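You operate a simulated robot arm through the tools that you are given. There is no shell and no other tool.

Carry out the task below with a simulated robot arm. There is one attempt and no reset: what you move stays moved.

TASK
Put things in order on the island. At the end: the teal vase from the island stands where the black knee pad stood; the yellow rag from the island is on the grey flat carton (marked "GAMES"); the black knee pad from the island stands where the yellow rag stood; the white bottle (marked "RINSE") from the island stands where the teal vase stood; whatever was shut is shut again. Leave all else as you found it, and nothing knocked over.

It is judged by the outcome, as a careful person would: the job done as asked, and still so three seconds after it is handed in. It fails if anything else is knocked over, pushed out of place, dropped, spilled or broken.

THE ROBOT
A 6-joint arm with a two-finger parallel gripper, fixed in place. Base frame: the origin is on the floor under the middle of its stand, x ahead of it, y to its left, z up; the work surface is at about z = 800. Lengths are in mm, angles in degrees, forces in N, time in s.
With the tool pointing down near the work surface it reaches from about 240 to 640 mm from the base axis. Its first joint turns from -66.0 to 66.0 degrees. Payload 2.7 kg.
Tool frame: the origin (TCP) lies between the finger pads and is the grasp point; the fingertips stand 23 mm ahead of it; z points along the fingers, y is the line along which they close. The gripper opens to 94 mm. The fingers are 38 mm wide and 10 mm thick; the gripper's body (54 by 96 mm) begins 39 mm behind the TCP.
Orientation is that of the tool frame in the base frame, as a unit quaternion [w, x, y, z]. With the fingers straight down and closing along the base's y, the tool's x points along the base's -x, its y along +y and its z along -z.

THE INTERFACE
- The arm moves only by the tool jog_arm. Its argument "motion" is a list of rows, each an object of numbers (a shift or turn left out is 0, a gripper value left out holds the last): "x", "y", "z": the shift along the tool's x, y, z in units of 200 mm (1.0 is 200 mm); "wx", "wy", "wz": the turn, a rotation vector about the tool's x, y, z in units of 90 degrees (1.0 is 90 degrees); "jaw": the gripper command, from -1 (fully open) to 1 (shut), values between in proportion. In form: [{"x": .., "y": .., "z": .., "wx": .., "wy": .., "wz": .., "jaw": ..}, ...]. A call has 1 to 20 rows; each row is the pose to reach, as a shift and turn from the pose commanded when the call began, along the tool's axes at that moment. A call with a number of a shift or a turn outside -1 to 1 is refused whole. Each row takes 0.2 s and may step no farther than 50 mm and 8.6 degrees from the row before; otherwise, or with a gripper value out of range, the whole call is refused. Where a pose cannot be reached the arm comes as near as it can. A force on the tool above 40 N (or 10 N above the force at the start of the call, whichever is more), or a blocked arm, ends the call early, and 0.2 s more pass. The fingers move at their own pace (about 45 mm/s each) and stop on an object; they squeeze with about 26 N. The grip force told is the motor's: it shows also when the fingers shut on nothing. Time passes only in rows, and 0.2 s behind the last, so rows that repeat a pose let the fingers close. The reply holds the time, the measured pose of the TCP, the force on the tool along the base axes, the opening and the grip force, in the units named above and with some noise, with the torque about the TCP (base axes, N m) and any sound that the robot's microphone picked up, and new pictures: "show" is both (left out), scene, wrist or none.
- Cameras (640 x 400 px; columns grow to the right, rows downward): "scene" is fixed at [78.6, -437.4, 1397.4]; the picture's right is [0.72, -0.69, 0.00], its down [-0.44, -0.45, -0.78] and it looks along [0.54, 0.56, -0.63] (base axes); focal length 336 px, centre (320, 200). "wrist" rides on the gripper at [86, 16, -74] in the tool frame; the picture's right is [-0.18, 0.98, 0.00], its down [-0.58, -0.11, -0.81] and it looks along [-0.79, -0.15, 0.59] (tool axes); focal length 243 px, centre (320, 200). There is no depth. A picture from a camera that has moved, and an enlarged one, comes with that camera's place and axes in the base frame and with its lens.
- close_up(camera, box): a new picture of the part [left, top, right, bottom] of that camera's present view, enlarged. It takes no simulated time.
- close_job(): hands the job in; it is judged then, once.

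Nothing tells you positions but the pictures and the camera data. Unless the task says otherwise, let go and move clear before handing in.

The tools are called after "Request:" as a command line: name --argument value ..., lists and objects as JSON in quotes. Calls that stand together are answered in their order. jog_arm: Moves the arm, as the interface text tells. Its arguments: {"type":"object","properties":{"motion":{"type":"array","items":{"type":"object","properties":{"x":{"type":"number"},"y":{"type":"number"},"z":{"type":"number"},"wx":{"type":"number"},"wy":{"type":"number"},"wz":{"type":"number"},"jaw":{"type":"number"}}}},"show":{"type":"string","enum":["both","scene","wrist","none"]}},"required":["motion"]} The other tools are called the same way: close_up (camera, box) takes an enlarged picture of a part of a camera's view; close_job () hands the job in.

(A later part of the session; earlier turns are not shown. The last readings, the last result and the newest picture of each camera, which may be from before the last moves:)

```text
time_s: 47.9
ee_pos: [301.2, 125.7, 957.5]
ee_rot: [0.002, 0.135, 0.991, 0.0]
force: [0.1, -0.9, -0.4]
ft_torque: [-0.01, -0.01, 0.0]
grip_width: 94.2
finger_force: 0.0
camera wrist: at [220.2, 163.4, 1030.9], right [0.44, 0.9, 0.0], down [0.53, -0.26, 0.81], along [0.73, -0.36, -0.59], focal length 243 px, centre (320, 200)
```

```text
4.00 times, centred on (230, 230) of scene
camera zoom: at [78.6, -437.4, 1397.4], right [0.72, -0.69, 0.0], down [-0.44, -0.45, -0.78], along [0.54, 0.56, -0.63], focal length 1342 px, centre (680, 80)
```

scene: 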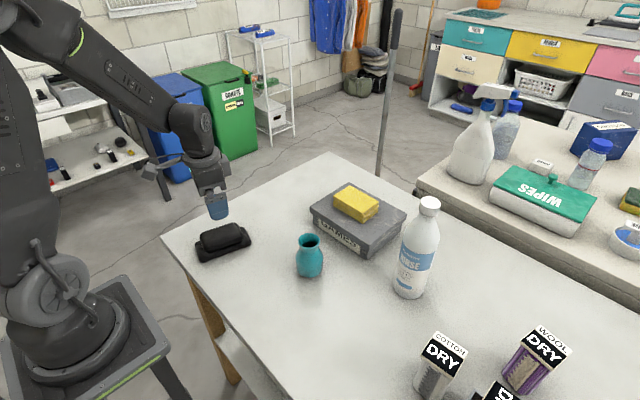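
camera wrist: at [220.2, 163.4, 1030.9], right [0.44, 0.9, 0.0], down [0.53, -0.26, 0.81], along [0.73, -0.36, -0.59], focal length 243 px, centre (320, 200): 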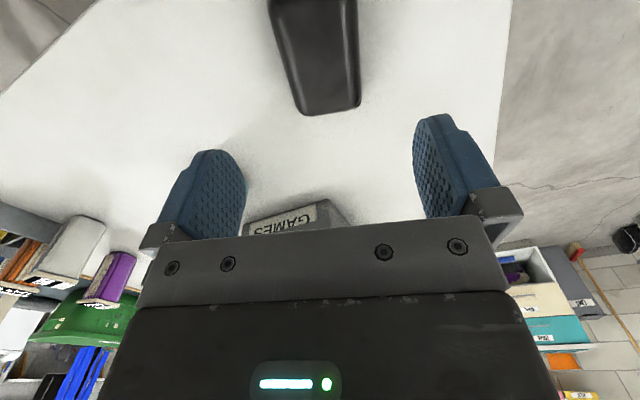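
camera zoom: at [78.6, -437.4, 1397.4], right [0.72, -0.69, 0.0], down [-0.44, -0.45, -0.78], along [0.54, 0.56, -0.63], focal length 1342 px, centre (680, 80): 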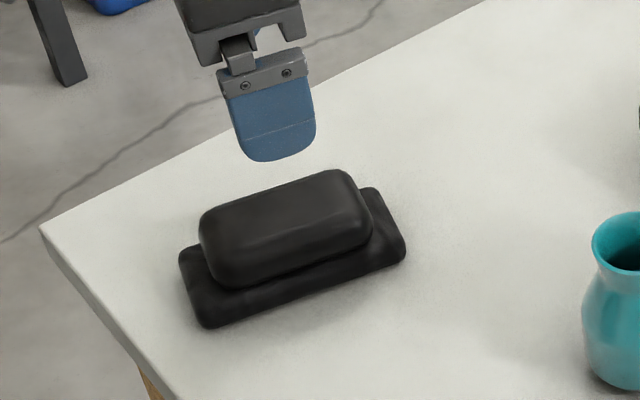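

The knee pad is in place. Next I'll move above the vase at about (398.7, −70.2) with open fingers.

Request:
jog_arm --motion '[{"x": -0.092, "y": -0.102, "jaw": -1}, {"x": -0.184, "y": -0.203}, {"x": -0.275, "y": -0.305}, {"x": -0.367, "y": -0.406}, {"x": -0.459, "y": -0.508}, {"x": -0.551, "y": -0.609}, {"x": -0.642, "y": -0.711}, {"x": -0.734, "y": -0.812}, {"x": -0.734, "y": -0.812}]'

Request:
close_up --camera "scene" --box '[260, 170, 360, 290]'

```text
time_s: 49.9
ee_pos: [399.4, -71.1, 958.4]
ee_rot: [0.002, 0.135, 0.991, -0.001]
force: [-0.2, -0.5, 0.0]
ft_torque: [-0.01, 0.02, -0.03]
grip_width: 93.9
finger_force: 0.0
camera wrist: at [318.0, -32.5, 1032.0], right [0.44, 0.9, 0.0], down [0.53, -0.26, 0.81], along [0.73, -0.36, -0.59], focal length 243 px, centre (320, 200)
```

scene: 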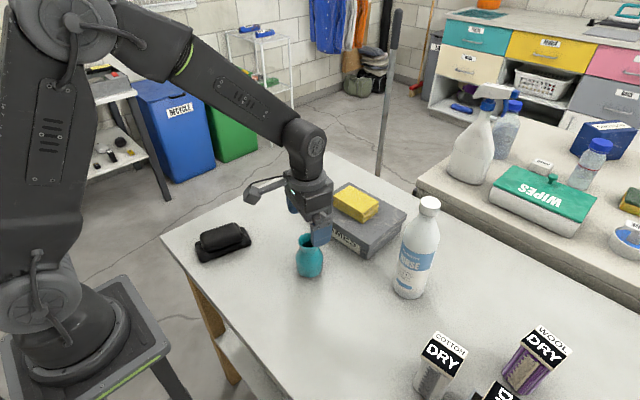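
wrist: 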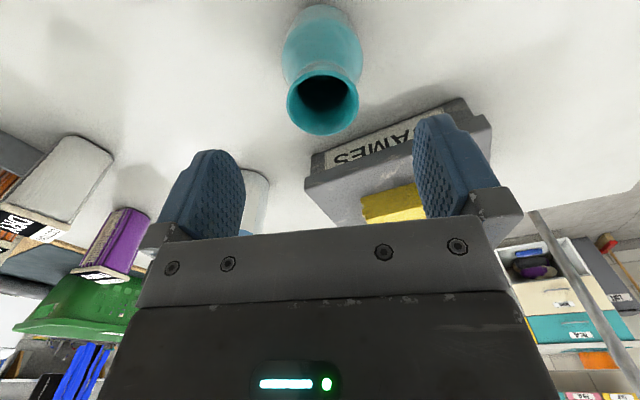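

```text
3.33 times, centred on (310, 230) of scene
camera zoom: at [78.6, -437.4, 1397.4], right [0.72, -0.69, 0.0], down [-0.44, -0.45, -0.78], along [0.54, 0.56, -0.63], focal length 1119 px, centre (353, 100)
```

zoom: 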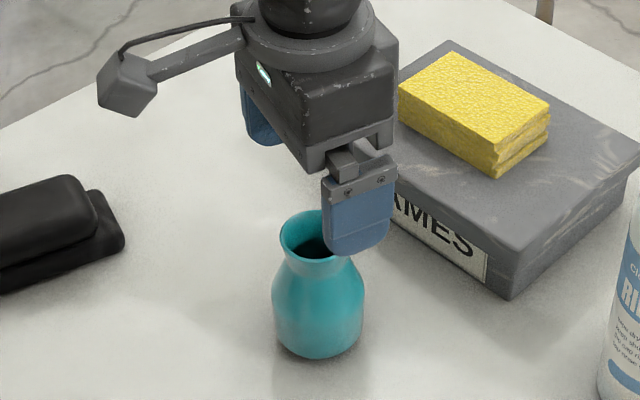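

The vase rim is centred within about 2 mm between the fingers. I'll lower in two stages, checking the clearance between rim and palm.

Request:
jog_arm --motion '[{"x": 0.003, "y": 0.002, "z": 0.1, "jaw": -1}, {"x": 0.006, "y": 0.0035, "z": 0.2}, {"x": 0.006, "y": 0.0035, "z": 0.3}, {"x": 0.006, "y": 0.0035, "z": 0.38}, {"x": 0.006, "y": 0.0035, "z": 0.43}, {"x": 0.006, "y": 0.0035, "z": 0.46}, {"x": 0.006, "y": 0.0035, "z": 0.46}]'

Request:
close_up --camera "scene" --box '[270, 200, 350, 290]'

Request:
close_up --camera "wrist" --box '[180, 60, 460, 260]'

```text
time_s: 51.5
ee_pos: [398.8, -69.5, 864.6]
ee_rot: [0.003, 0.135, 0.991, -0.001]
force: [0.5, 0.1, -0.6]
ft_torque: [0.01, 0.03, 0.05]
grip_width: 93.9
finger_force: 0.0
camera wrist: at [318.7, -29.9, 939.0], right [0.44, 0.9, 0.0], down [0.53, -0.26, 0.81], along [0.73, -0.36, -0.59], focal length 243 px, centre (320, 200)
```

scene: 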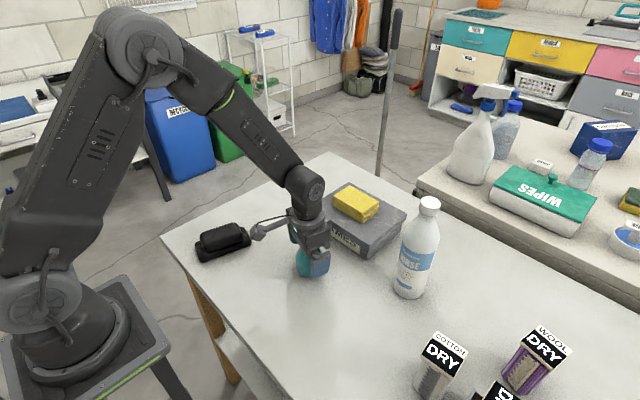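
wrist: 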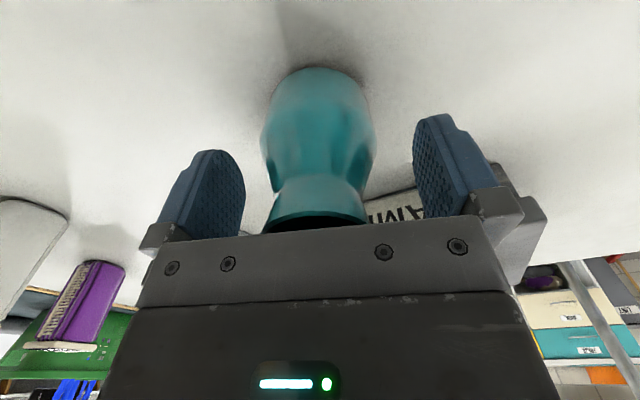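

```text
4.44 times, centred on (310, 245) of scene
camera zoom: at [78.6, -437.4, 1397.4], right [0.72, -0.69, 0.0], down [-0.44, -0.45, -0.78], along [0.54, 0.56, -0.63], focal length 1492 px, centre (364, 0)
```

zoom: 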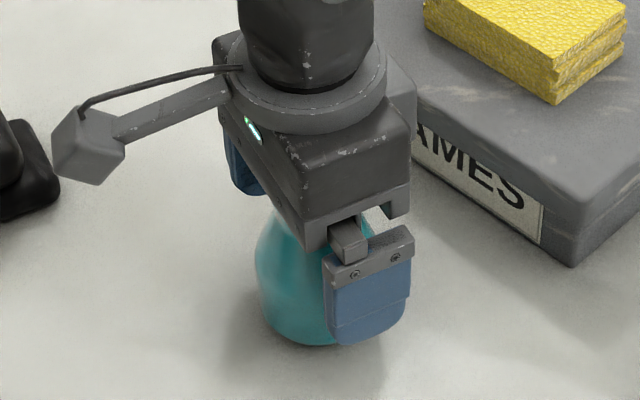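

```text
2.00 times, centred on (320, 160) of wrist
camera zoom: at [318.7, -29.9, 939.0], right [0.44, 0.9, 0.0], down [0.53, -0.26, 0.81], along [0.73, -0.36, -0.59], focal length 485 px, centre (320, 280)
```

zoom: 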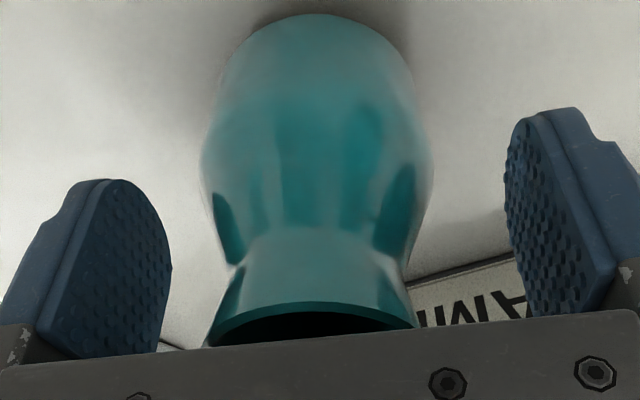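

No contact, and the vase is centred with clearance at the palm. I'll lower another 4 mm and close on the widest part of the body.

Request:
jog_arm --motion '[{"z": 0.005, "jaw": -1}, {"z": 0.01}, {"z": 0.015}, {"z": 0.02}, {"z": 0.02, "jaw": -0.3}, {"z": 0.02, "jaw": 0.0}, {"z": 0.02, "jaw": 0.2}, {"z": 0.02, "jaw": 0.4}, {"z": 0.02, "jaw": 1}, {"z": 0.02, "jaw": 1}, {"z": 0.02, "jaw": 1}, {"z": 0.02, "jaw": 1}]'

Request:
close_up --camera "wrist" --box '[180, 60, 460, 260]'

```text
time_s: 54.1
ee_pos: [398.5, -70.2, 861.0]
ee_rot: [0.003, 0.136, 0.991, 0.0]
force: [-0.3, 0.0, -0.1]
ft_torque: [0.06, 0.03, 0.0]
grip_width: 60.6
finger_force: 26.4
camera wrist: at [317.9, -30.5, 935.3], right [0.44, 0.9, 0.0], down [0.53, -0.26, 0.81], along [0.73, -0.36, -0.59], focal length 243 px, centre (320, 200)
```

scene: 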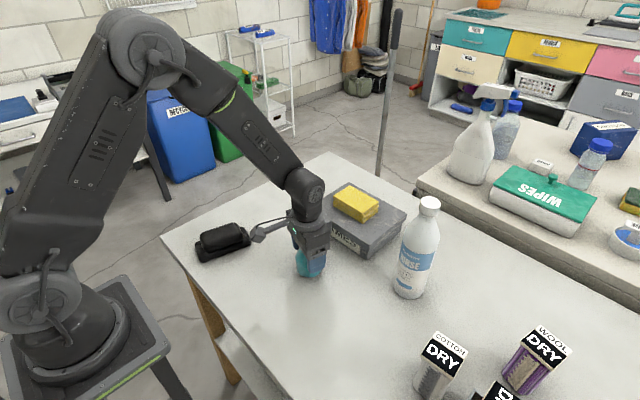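
wrist: 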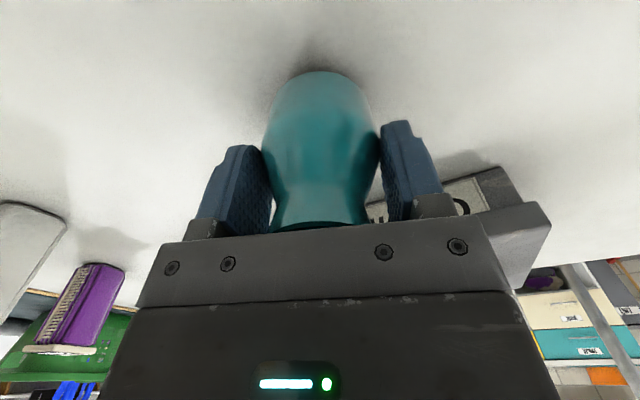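

```text
2.00 times, centred on (320, 160) of wrist
camera zoom: at [317.9, -30.5, 935.3], right [0.44, 0.9, 0.0], down [0.53, -0.26, 0.81], along [0.73, -0.36, -0.59], focal length 485 px, centre (320, 280)
```

zoom: 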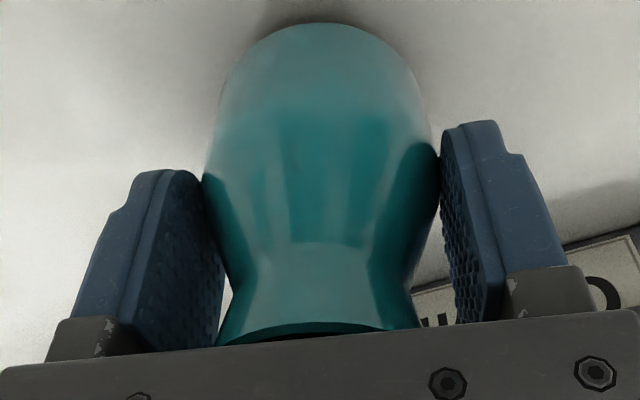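

Gripped at the widest part (60.6 mm). Very slow test lift next.

Request:
jog_arm --motion '[{"z": -0.003, "jaw": 1}, {"z": -0.007}, {"z": -0.012}, {"z": -0.018}, {"z": -0.025}, {"z": -0.033}, {"z": -0.042}, {"z": -0.052}, {"z": -0.063}, {"z": -0.075}, {"z": -0.085}, {"z": -0.093}, {"z": -0.098}, {"z": -0.1}, {"z": -0.1}]'

Request:
close_up --camera "scene" --box '[270, 190, 350, 290]'

```text
time_s: 57.3
ee_pos: [397.3, -68.1, 881.6]
ee_rot: [0.003, 0.135, 0.991, 0.0]
force: [-0.3, 0.2, -2.4]
ft_torque: [-0.03, 0.0, 0.01]
grip_width: 60.5
finger_force: 26.1
camera wrist: at [317.4, -29.9, 954.9], right [0.44, 0.9, 0.0], down [0.53, -0.26, 0.81], along [0.73, -0.36, -0.59], focal length 243 px, centre (320, 200)
```

scene: 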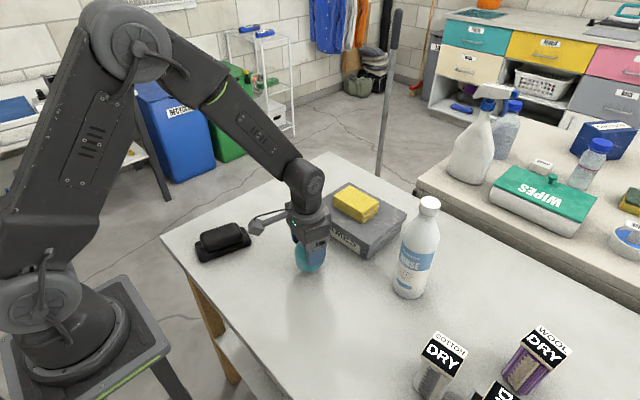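
wrist: 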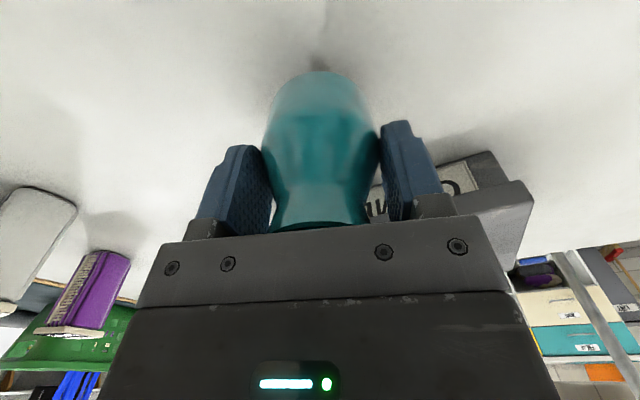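

```text
4.00 times, centred on (310, 240) of scene
camera zoom: at [78.6, -437.4, 1397.4], right [0.72, -0.69, 0.0], down [-0.44, -0.45, -0.78], along [0.54, 0.56, -0.63], focal length 1342 px, centre (360, 40)
```

zoom: 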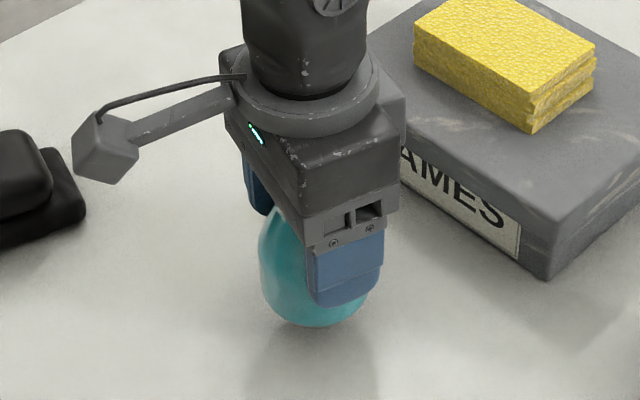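

The vase is lifted cleanly (about 2.4 N). I'll carry it slowly toward the pad's old spot (460.5, 152), first half.

Request:
jog_arm --motion '[{"y": 0.0115, "z": -0.005, "jaw": 1}, {"y": 0.029, "z": -0.015}, {"y": 0.058, "z": -0.03}, {"y": 0.098, "z": -0.045}, {"y": 0.144, "z": -0.06}, {"y": 0.19, "z": -0.07}, {"y": 0.236, "z": -0.075}, {"y": 0.288, "z": -0.075}, {"y": 0.34, "z": -0.075}, {"y": 0.386, "z": -0.075}, {"y": 0.432, "z": -0.075}, {"y": 0.478, "z": -0.075}, {"y": 0.518, "z": -0.075}, {"y": 0.547, "z": -0.075}, {"y": 0.564, "z": -0.075}, {"y": 0.5755, "z": -0.075}, {"y": 0.5755, "z": -0.075}]' --show "scene"

Request:
jog_arm --motion '[{"y": 0.0115, "jaw": 1}, {"y": 0.029}, {"y": 0.058}, {"y": 0.098}, {"y": 0.144}, {"y": 0.19}, {"y": 0.236}, {"y": 0.288}, {"y": 0.34}, {"y": 0.386}, {"y": 0.432}, {"y": 0.478}, {"y": 0.518}, {"y": 0.547}, {"y": 0.564}, {"y": 0.5755}, {"y": 0.5755}]'

```text
time_s: 60.9
ee_pos: [428.4, 42.7, 896.0]
ee_rot: [0.002, 0.136, 0.991, -0.001]
force: [-0.1, 0.3, -0.7]
ft_torque: [-0.02, -0.02, 0.0]
grip_width: 60.7
finger_force: 26.0
```

scene: 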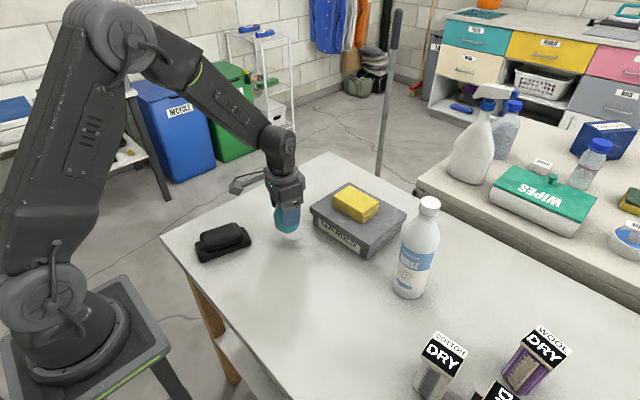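

```text
time_s: 64.5
ee_pos: [460.1, 152.2, 896.2]
ee_rot: [0.003, 0.137, 0.991, -0.001]
force: [-1.0, -0.1, -1.9]
ft_torque: [-0.02, 0.01, 0.01]
grip_width: 60.7
finger_force: 25.5
camera wrist: at [379.4, 191.2, 970.4], right [0.44, 0.9, 0.0], down [0.53, -0.26, 0.81], along [0.73, -0.36, -0.59], focal length 243 px, centre (320, 200)
```

scene: 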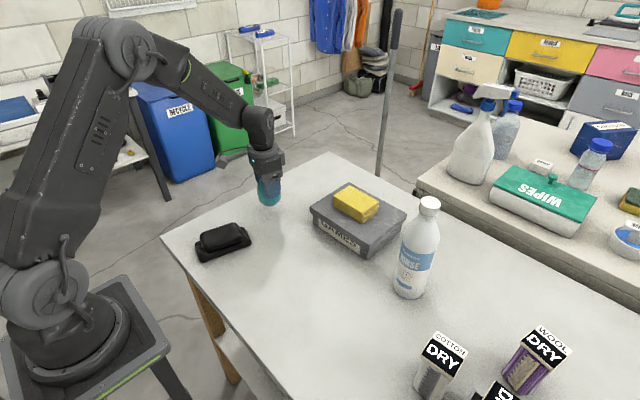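
wrist: 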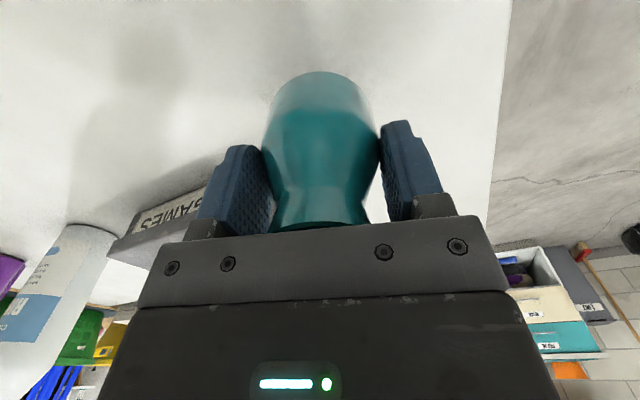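

The vase is above the target. I'll lower it back to its grasp height very gently.

Request:
jog_arm --motion '[{"z": 0.01, "jaw": 1}, {"z": 0.03}, {"z": 0.06}, {"z": 0.09}, {"z": 0.115}, {"z": 0.135}, {"z": 0.15}, {"z": 0.158}, {"z": 0.163}, {"z": 0.167}, {"z": 0.17}, {"z": 0.172}, {"z": 0.174}, {"z": 0.174}]' --show "scene"

Request:
close_up --camera "scene" --box '[220, 140, 320, 230]'

```text
time_s: 67.5
ee_pos: [460.1, 151.7, 861.6]
ee_rot: [0.002, 0.136, 0.991, -0.001]
force: [0.4, 0.2, -1.5]
ft_torque: [-0.01, 0.0, 0.03]
grip_width: 60.7
finger_force: 25.8
```

scene: 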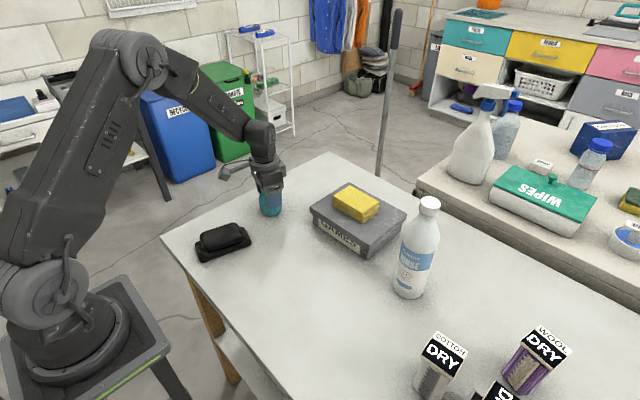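

```text
4.44 times, centred on (270, 185) of scene
camera zoom: at [78.6, -437.4, 1397.4], right [0.72, -0.69, 0.0], down [-0.44, -0.45, -0.78], along [0.54, 0.56, -0.63], focal length 1492 px, centre (542, 267)
```

zoom: 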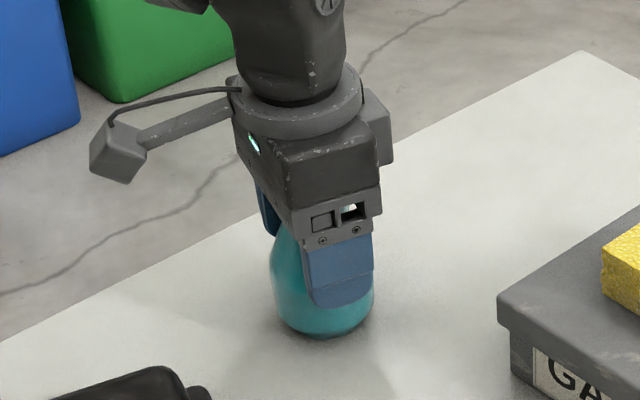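

Request:
jog_arm --motion '[{"z": 0.001, "jaw": 1}, {"z": 0.002}, {"z": 0.003}, {"z": 0.004}, {"z": 0.004}]' --show "none"

```text
time_s: 68.7
ee_pos: [459.8, 153.1, 860.4]
ee_rot: [0.004, 0.135, 0.991, 0.001]
force: [-4.0, -4.1, 13.6]
ft_torque: [-0.14, 0.28, -0.02]
grip_width: 60.4
finger_force: 25.9
```

The vase is on the table (13.6 N contact). I'll ease the pressure slightly, open slowly and rise.

Request:
jog_arm --motion '[{"z": -0.002, "jaw": 1}, {"z": -0.002, "jaw": 0.3}, {"z": -0.002, "jaw": 0.1}, {"z": -0.002, "jaw": -0.2}, {"z": -0.002, "jaw": -0.6}, {"z": -0.002, "jaw": -1}, {"z": -0.002, "jaw": -1}, {"z": -0.03}, {"z": -0.08}, {"z": -0.15}, {"z": -0.27}, {"z": -0.4}, {"z": -0.5}, {"z": -0.5}]'

Request:
close_up --camera "scene" --box '[220, 140, 320, 230]'

```text
time_s: 71.7
ee_pos: [459.7, 149.9, 960.3]
ee_rot: [0.003, 0.136, 0.991, 0.0]
force: [-0.2, -0.3, -0.3]
ft_torque: [-0.01, 0.02, 0.02]
grip_width: 93.7
finger_force: 0.0
camera wrist: at [379.5, 189.6, 1034.2], right [0.44, 0.9, 0.0], down [0.53, -0.26, 0.81], along [0.73, -0.36, -0.59], focal length 243 px, centre (320, 200)
```

scene: 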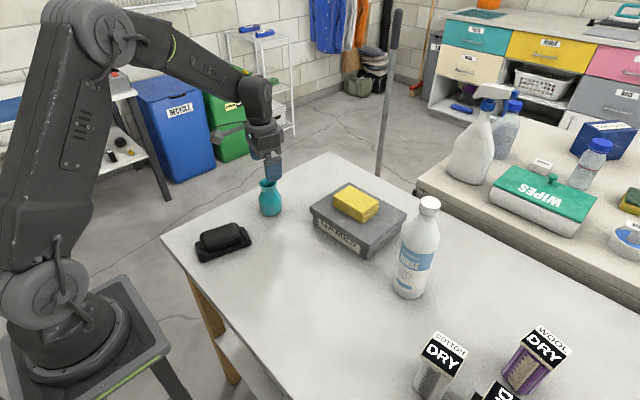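
wrist: 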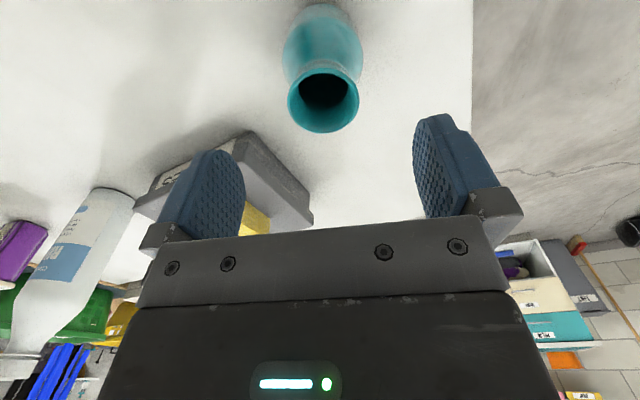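

```text
4.44 times, centred on (270, 185) of scene
camera zoom: at [78.6, -437.4, 1397.4], right [0.72, -0.69, 0.0], down [-0.44, -0.45, -0.78], along [0.54, 0.56, -0.63], focal length 1492 px, centre (542, 267)
```

zoom: 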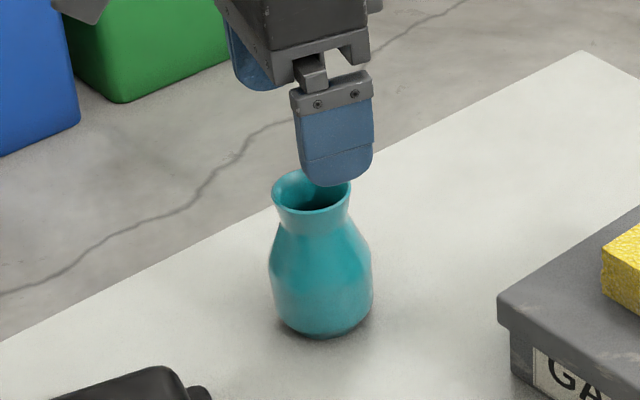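

The vase stands at about (461, 152), as intended. Now for the bottle: I'll rise to z≈1085 and move to a viewpoint where the wrist camera can see it.

Request:
jog_arm --motion '[{"x": 0, "y": 0, "z": -0.12, "jaw": -1}, {"x": -0.02, "y": -0.1, "z": -0.24}, {"x": -0.04, "y": -0.2, "z": -0.36}, {"x": -0.06, "y": -0.32, "z": -0.46}, {"x": -0.08, "y": -0.44, "z": -0.54}, {"x": -0.1, "y": -0.56, "z": -0.6}, {"x": -0.12, "y": -0.68, "z": -0.625}, {"x": -0.145, "y": -0.78, "z": -0.625}, {"x": -0.165, "y": -0.8625, "z": -0.625}, {"x": -0.165, "y": -0.8625, "z": -0.625}]' --show "none"

Request:
jog_arm --motion '[{"x": -0.02, "y": -0.1, "jaw": -1}, {"x": -0.04, "y": -0.22}, {"x": -0.065, "y": -0.34}, {"x": -0.09, "y": -0.46}, {"x": -0.11, "y": -0.58}, {"x": -0.13, "y": -0.7}, {"x": -0.15, "y": -0.8}, {"x": -0.165, "y": -0.8625}, {"x": -0.165, "y": -0.8625}]'

```text
time_s: 73.9
ee_pos: [444.3, -23.2, 1085.0]
ee_rot: [0.003, 0.136, 0.991, 0.001]
force: [0.0, 0.8, -0.6]
ft_torque: [-0.02, 0.02, 0.02]
grip_width: 94.1
finger_force: 0.1
```

```text
time_s: 75.9
ee_pos: [430.1, -196.5, 1086.9]
ee_rot: [0.003, 0.136, 0.991, 0.0]
force: [0.5, -0.8, -0.9]
ft_torque: [0.04, 0.01, 0.0]
grip_width: 94.0
finger_force: 0.0
camera wrist: at [349.0, -158.7, 1160.2], right [0.44, 0.9, 0.0], down [0.53, -0.26, 0.81], along [0.73, -0.36, -0.59], focal length 243 px, centre (320, 200)
```

scene: 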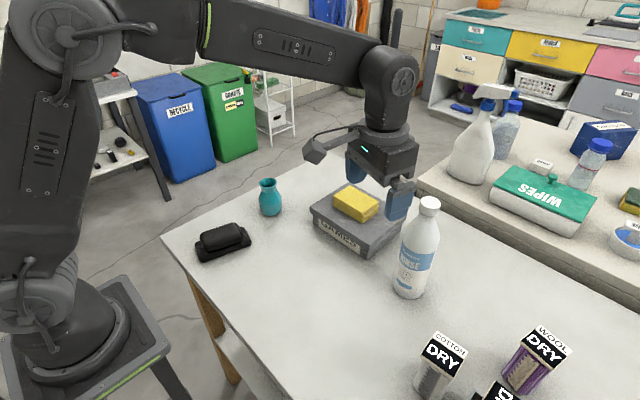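
wrist: 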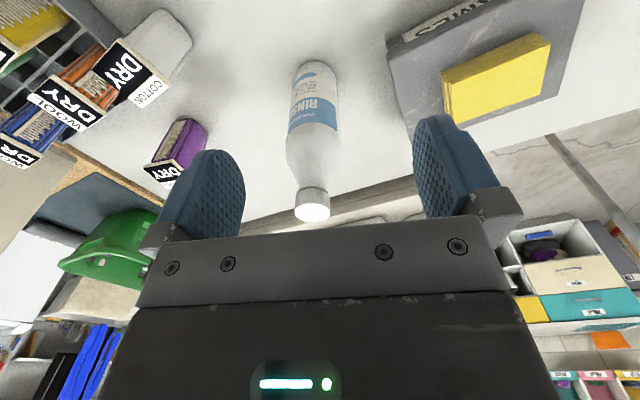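

Request:
close_up --camera "wrist" --box '[240, 40, 400, 240]'

Request:
close_up --camera "scene" --box '[370, 170, 470, 310]'

```text
2.00 times, centred on (320, 140) of wrist
camera zoom: at [349.0, -158.7, 1160.2], right [0.44, 0.9, 0.0], down [0.53, -0.26, 0.81], along [0.73, -0.36, -0.59], focal length 485 px, centre (320, 320)
```

zoom: 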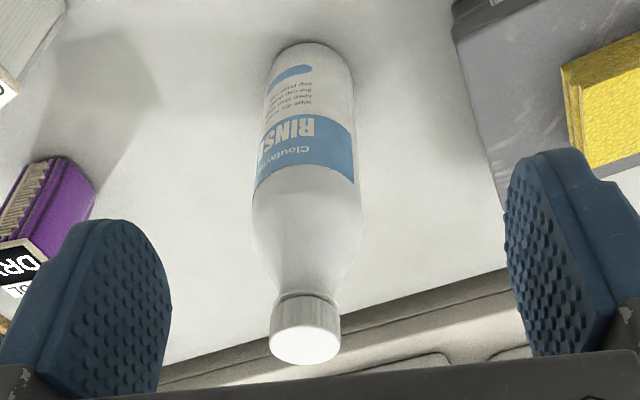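

```text
2.86 times, centred on (420, 240) of scene
camera zoom: at [78.6, -437.4, 1397.4], right [0.72, -0.69, 0.0], down [-0.44, -0.45, -0.78], along [0.54, 0.56, -0.63], focal length 959 px, centre (34, 86)
```

zoom: 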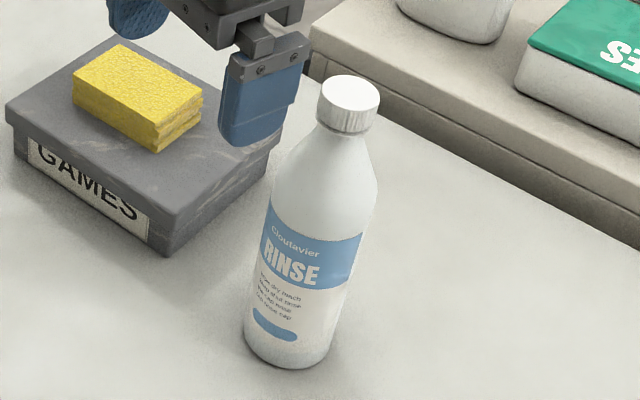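

By triangulating both cameras I put the bottle axis at about (518.5, −248.5), the cap at z≈1018–1035 (about 35 mm wide) and the body radius at about 30. I'll move over it, staying at z≈1087.

Request:
jog_arm --motion '[{"x": -0.06, "y": -0.016, "jaw": -1}, {"x": -0.15, "y": -0.04}, {"x": -0.25, "y": -0.066}, {"x": -0.35, "y": -0.092}, {"x": -0.43, "y": -0.114}, {"x": -0.48, "y": -0.127}, {"x": -0.496, "y": -0.131}, {"x": -0.496, "y": -0.131}]'

Request:
close_up --camera "scene" --box '[370, 130, 470, 250]'

Request:
close_up --camera "wrist" --box '[160, 0, 480, 240]'

```text
time_s: 77.7
ee_pos: [518.1, -249.4, 1085.8]
ee_rot: [0.002, 0.136, 0.991, 0.0]
force: [0.0, 0.2, -0.1]
ft_torque: [0.02, 0.0, -0.02]
grip_width: 93.9
finger_force: 0.1
camera wrist: at [437.3, -210.8, 1160.4], right [0.44, 0.9, 0.0], down [0.53, -0.26, 0.81], along [0.73, -0.36, -0.59], focal length 243 px, centre (320, 200)
```

scene: 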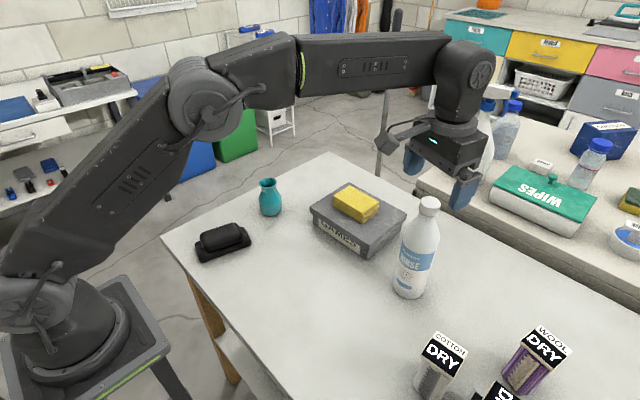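
wrist: 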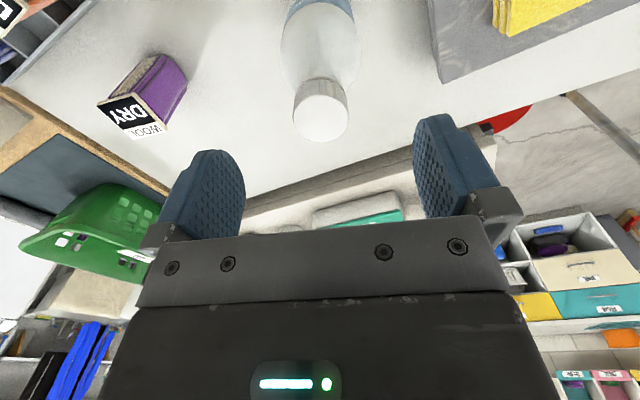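

```text
3.33 times, centred on (420, 190) of scene
camera zoom: at [78.6, -437.4, 1397.4], right [0.72, -0.69, 0.0], down [-0.44, -0.45, -0.78], along [0.54, 0.56, -0.63], focal length 1119 px, centre (-13, 233)
```

zoom: 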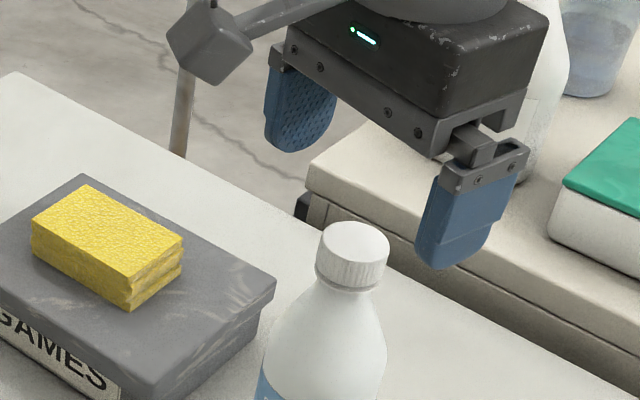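

```text
1.67 times, centred on (320, 120) of wrist
camera zoom: at [437.3, -210.8, 1160.4], right [0.44, 0.9, 0.0], down [0.53, -0.26, 0.81], along [0.73, -0.36, -0.59], focal length 404 px, centre (320, 333)
```

zoom: 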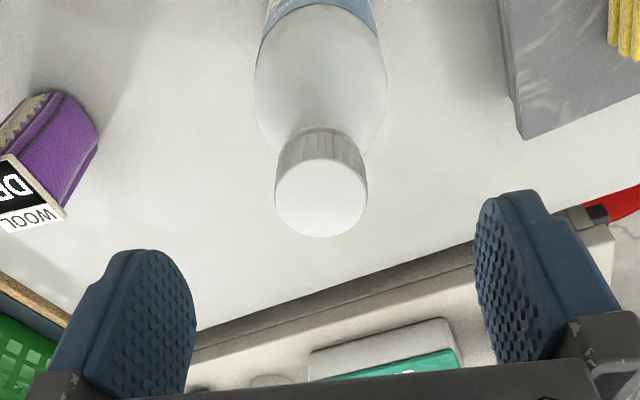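

The cap is centred under the gripper to within about 1 mm. I'll lower so the fingertips come just below the cap, at TCP z≈1035.

Request:
jog_arm --motion '[{"z": 0.06, "jaw": -1}, {"z": 0.13}, {"z": 0.19}, {"z": 0.225}, {"z": 0.245}, {"z": 0.252}, {"z": 0.252}]'

Request:
close_up --camera "scene" --box '[380, 130, 480, 250]'

Request:
close_up --camera "wrist" --box '[160, 0, 480, 260]'

```text
time_s: 79.3
ee_pos: [519.8, -249.8, 1034.3]
ee_rot: [0.002, 0.136, 0.991, 0.0]
force: [-0.3, 0.6, 0.7]
ft_torque: [-0.01, -0.01, -0.02]
grip_width: 93.9
finger_force: 0.0
camera wrist: at [438.5, -210.6, 1109.6], right [0.44, 0.9, 0.0], down [0.53, -0.26, 0.81], along [0.73, -0.36, -0.59], focal length 243 px, centre (320, 200)
```

scene: 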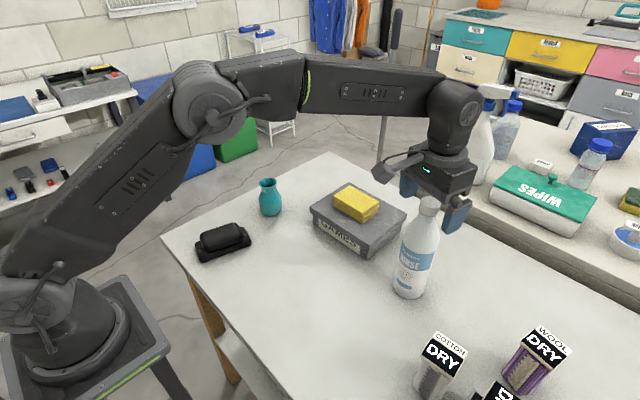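
wrist: 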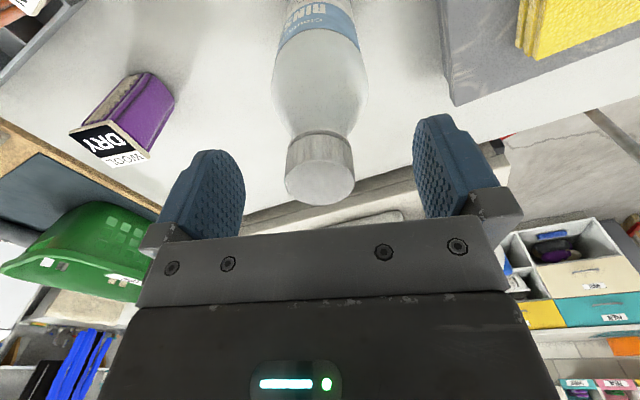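

```text
3.33 times, centred on (430, 190) of scene
camera zoom: at [78.6, -437.4, 1397.4], right [0.72, -0.69, 0.0], down [-0.44, -0.45, -0.78], along [0.54, 0.56, -0.63], focal length 1119 px, centre (-47, 233)
```

zoom: 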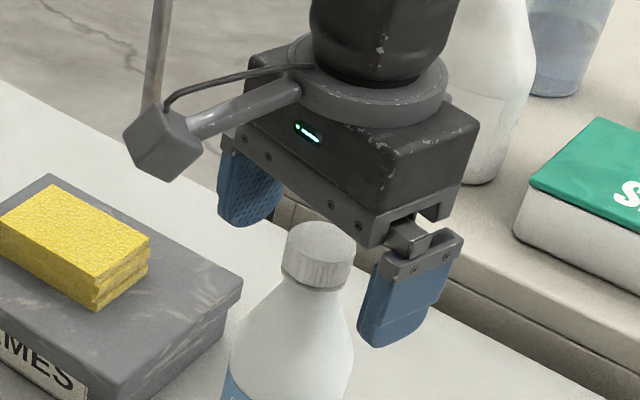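

```text
1.54 times, centred on (320, 130) of wrist
camera zoom: at [438.5, -210.6, 1109.6], right [0.44, 0.9, 0.0], down [0.53, -0.26, 0.81], along [0.73, -0.36, -0.59], focal length 373 px, centre (320, 308)
```

zoom: 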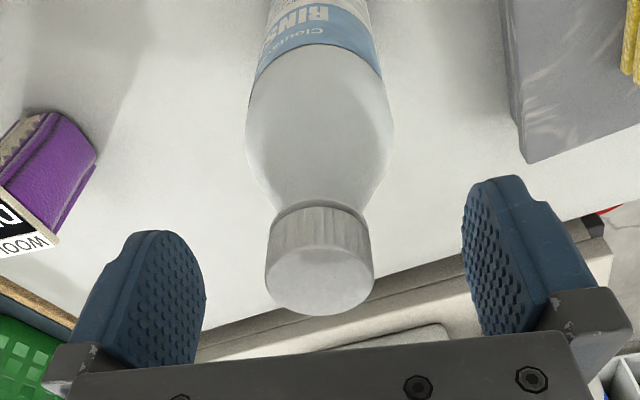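

The cap sits squarely between the fingers. Closing on it now.

Request:
jog_arm --motion '[{"z": 0.0, "jaw": -0.3}, {"jaw": 0.0}, {"jaw": 0.2}, {"jaw": 0.4}, {"jaw": 1}, {"jaw": 1}, {"jaw": 1}, {"jaw": 1}, {"jaw": 1}]'

Request:
close_up --camera "wrist" --box '[160, 0, 480, 260]'

Request:
close_up --camera "scene" --box '[370, 170, 470, 310]'

```text
time_s: 81.3
ee_pos: [518.8, -249.7, 1035.9]
ee_rot: [0.002, 0.136, 0.991, -0.001]
force: [0.4, -1.2, -0.2]
ft_torque: [-0.03, 0.0, 0.0]
grip_width: 31.8
finger_force: 26.9
camera wrist: at [438.5, -210.6, 1109.8], right [0.44, 0.9, 0.0], down [0.53, -0.26, 0.81], along [0.73, -0.36, -0.59], focal length 243 px, centre (320, 200)
```

scene: 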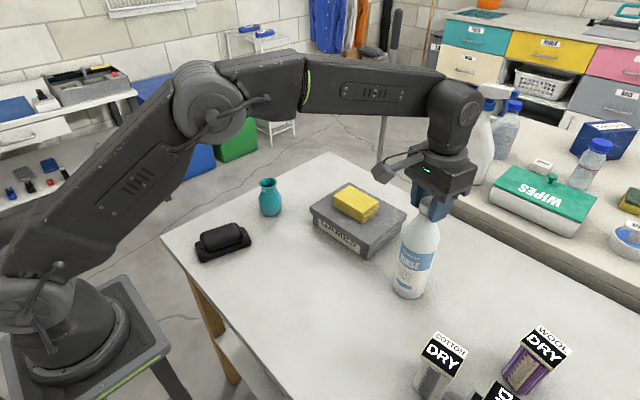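
wrist: 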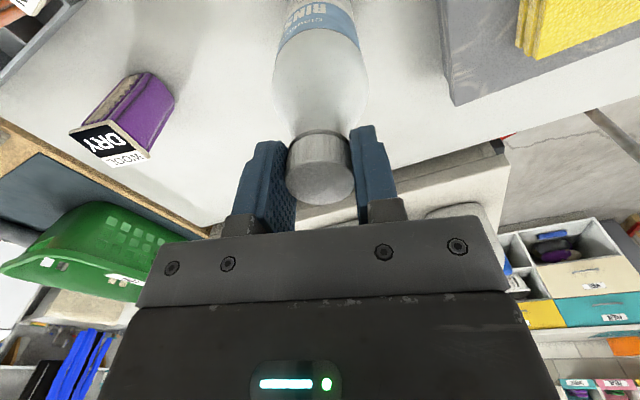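

```text
1.54 times, centred on (320, 130) of wrist
camera zoom: at [438.5, -210.6, 1109.8], right [0.44, 0.9, 0.0], down [0.53, -0.26, 0.81], along [0.73, -0.36, -0.59], focal length 373 px, centre (320, 308)
```

zoom: 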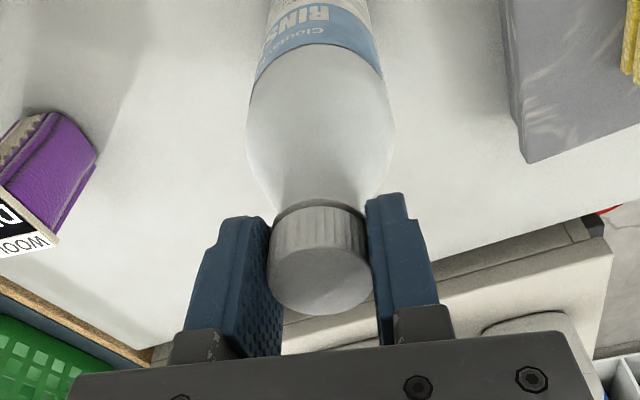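

```text
2.86 times, centred on (420, 240) of scene
camera zoom: at [78.6, -437.4, 1397.4], right [0.72, -0.69, 0.0], down [-0.44, -0.45, -0.78], along [0.54, 0.56, -0.63], focal length 959 px, centre (34, 86)
```

zoom: 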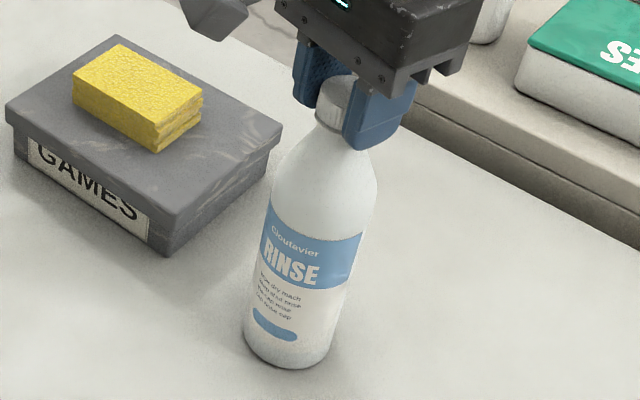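

Cap gripped (31.8 mm, 26.9 N) and the bottle is still upright. Very slow test lift of 20 mm next.

Request:
jog_arm --motion '[{"z": -0.002, "jaw": 1}, {"z": -0.005}, {"z": -0.009}, {"z": -0.014}, {"z": -0.02}, {"z": -0.027}, {"z": -0.035}, {"z": -0.044}, {"z": -0.054}, {"z": -0.064}, {"z": -0.074}, {"z": -0.083}, {"z": -0.091}, {"z": -0.097}, {"z": -0.1}, {"z": -0.1}]'

Request:
close_up --camera "scene" --box '[370, 170, 470, 310]'

```text
time_s: 84.7
ee_pos: [518.3, -249.6, 1055.8]
ee_rot: [0.002, 0.136, 0.991, 0.0]
force: [-0.1, -0.3, -5.7]
ft_torque: [0.02, 0.08, 0.02]
grip_width: 31.6
finger_force: 26.2
camera wrist: at [437.6, -210.5, 1130.0], right [0.44, 0.9, 0.0], down [0.53, -0.26, 0.81], along [0.73, -0.36, -0.59], focal length 243 px, centre (320, 200)
```

scene: 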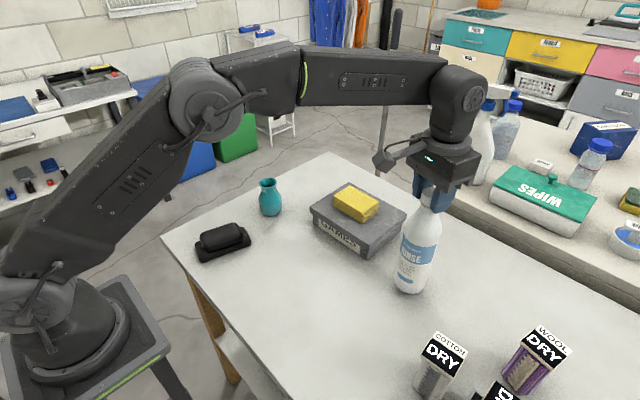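
wrist: 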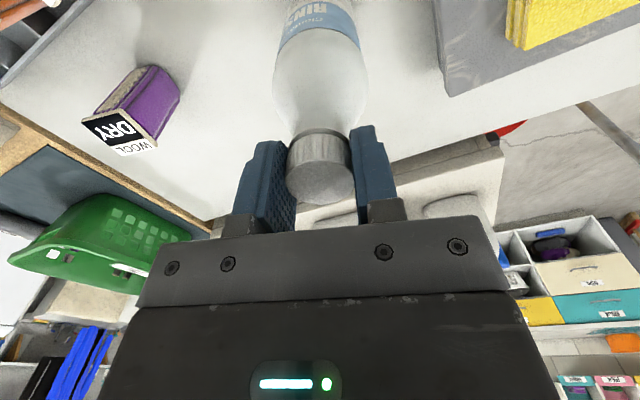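

```text
2.86 times, centred on (420, 240) of scene
camera zoom: at [78.7, -437.5, 1397.4], right [0.72, -0.69, 0.0], down [-0.44, -0.45, -0.78], along [0.54, 0.56, -0.63], focal length 959 px, centre (34, 86)
```

zoom: 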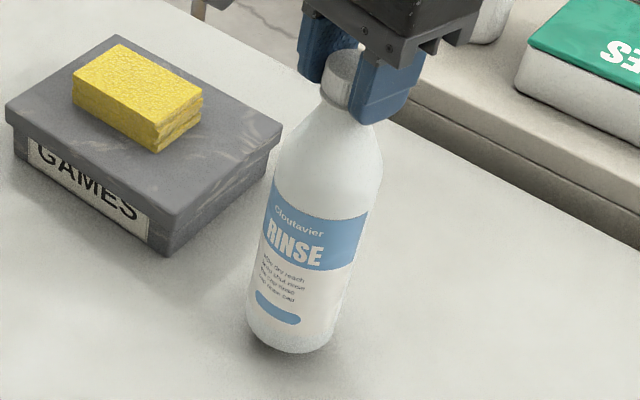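

The bottle is lifted and hanging straight (about 5.7 N). I'll first bring it back in −x, clear of the carton, slowly.

Request:
jog_arm --motion '[{"x": 0.0086, "y": -0.0019, "jaw": 1}, {"x": 0.026, "y": -0.0057}, {"x": 0.052, "y": -0.0114}, {"x": 0.086, "y": -0.019}, {"x": 0.125, "y": -0.0276}, {"x": 0.163, "y": -0.036}, {"x": 0.202, "y": -0.0447}, {"x": 0.241, "y": -0.053}, {"x": 0.28, "y": -0.062}, {"x": 0.318, "y": -0.07}, {"x": 0.353, "y": -0.078}, {"x": 0.383, "y": -0.085}, {"x": 0.4085, "y": -0.09}, {"x": 0.421, "y": -0.093}, {"x": 0.43, "y": -0.095}, {"x": 0.43, "y": -0.095}]' --show "scene"

```text
time_s: 88.1
ee_pos: [429.7, -244.1, 1055.8]
ee_rot: [0.002, 0.136, 0.991, 0.0]
force: [0.8, 0.5, -5.3]
ft_torque: [0.01, 0.05, 0.01]
grip_width: 31.6
finger_force: 26.1
```

scene: 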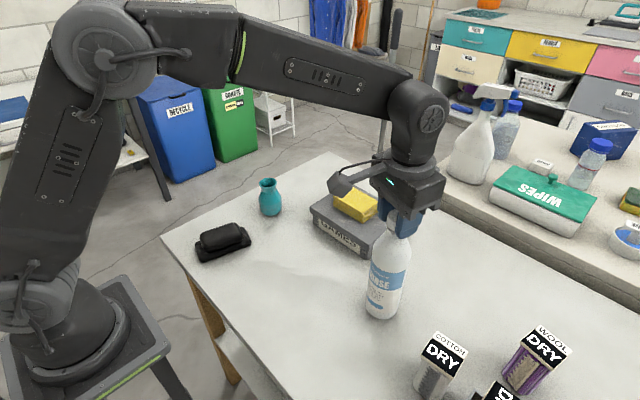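

Clear of the carton. Next is the slow carry to the vase's old spot (398, −70).

Request:
jog_arm --motion '[{"x": 0.0058, "y": 0.0119, "jaw": 1}, {"x": 0.0155, "y": 0.0318}, {"x": 0.031, "y": 0.0637}, {"x": 0.0503, "y": 0.1035}, {"x": 0.0735, "y": 0.1512}, {"x": 0.0968, "y": 0.199}, {"x": 0.1219, "y": 0.2507}, {"x": 0.1471, "y": 0.3025}, {"x": 0.1722, "y": 0.3542}, {"x": 0.1974, "y": 0.406}, {"x": 0.2225, "y": 0.4577}, {"x": 0.2477, "y": 0.5094}, {"x": 0.2728, "y": 0.5612}, {"x": 0.298, "y": 0.6129}, {"x": 0.3212, "y": 0.6607}, {"x": 0.3425, "y": 0.7045}, {"x": 0.36, "y": 0.7403}, {"x": 0.3735, "y": 0.7681}, {"x": 0.383, "y": 0.788}, {"x": 0.387, "y": 0.796}]'

Request:
close_up --camera "scene" --box '[260, 160, 370, 310]'

```text
time_s: 92.3
ee_pos: [399.2, -70.0, 1054.9]
ee_rot: [0.003, 0.135, 0.991, 0.0]
force: [0.3, -0.5, -5.1]
ft_torque: [-0.03, 0.0, -0.01]
grip_width: 31.8
finger_force: 25.8
camera wrist: at [319.1, -31.3, 1129.3], right [0.44, 0.9, 0.0], down [0.53, -0.26, 0.81], along [0.73, -0.36, -0.59], focal length 243 px, centre (320, 200)
```

scene: 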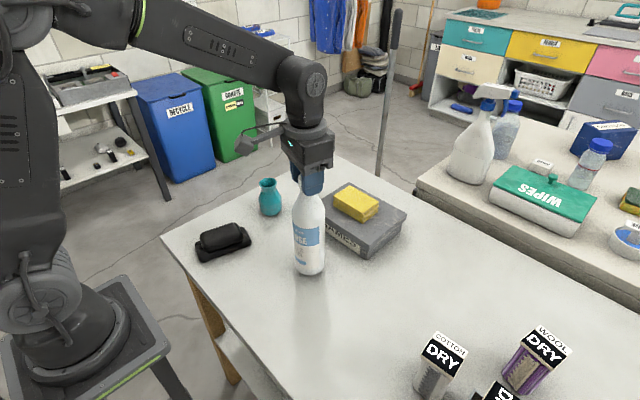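
wrist: 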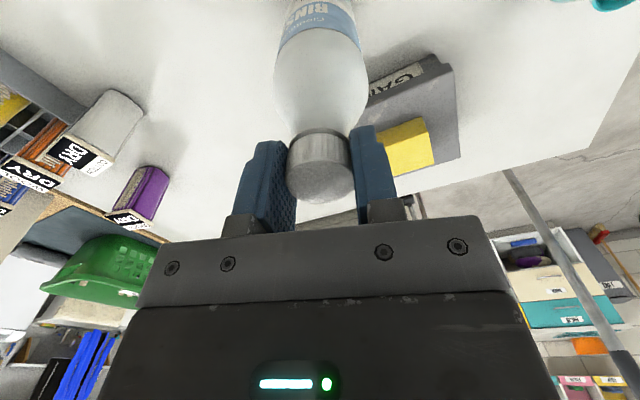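

```text
2.67 times, centred on (315, 235) of scene
camera zoom: at [78.7, -437.4, 1397.4], right [0.72, -0.69, 0.0], down [-0.44, -0.45, -0.78], along [0.54, 0.56, -0.63], focal length 895 px, centre (333, 107)
```

zoom: 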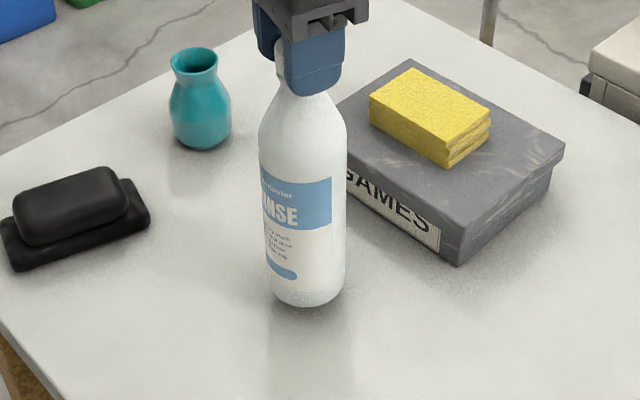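

The bottle is hanging upright over the vase's spot. Lowering gently now.

Request:
jog_arm --motion '[{"z": 0.003, "jaw": 1}, {"z": 0.009}, {"z": 0.018}, {"z": 0.029}, {"z": 0.041}, {"z": 0.053}, {"z": 0.064}, {"z": 0.073}, {"z": 0.08}, {"z": 0.085}, {"z": 0.089}, {"z": 0.092}, {"z": 0.094}, {"z": 0.096}, {"z": 0.096}]' --show "none"

```text
time_s: 95.5
ee_pos: [399.7, -70.2, 1036.2]
ee_rot: [0.003, 0.135, 0.991, 0.0]
force: [-0.8, 0.8, 3.3]
ft_torque: [0.07, 0.19, 0.0]
grip_width: 31.6
finger_force: 26.4
```

Request:
close_up --camera "scene" --box '[260, 160, 370, 310]'

```text
2.67 times, centred on (315, 235) of scene
camera zoom: at [78.5, -437.4, 1397.4], right [0.72, -0.69, 0.0], down [-0.44, -0.45, -0.78], along [0.54, 0.56, -0.63], focal length 895 px, centre (333, 107)
```

zoom: 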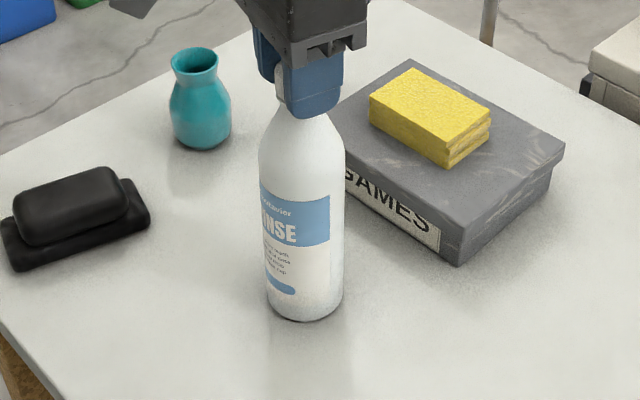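

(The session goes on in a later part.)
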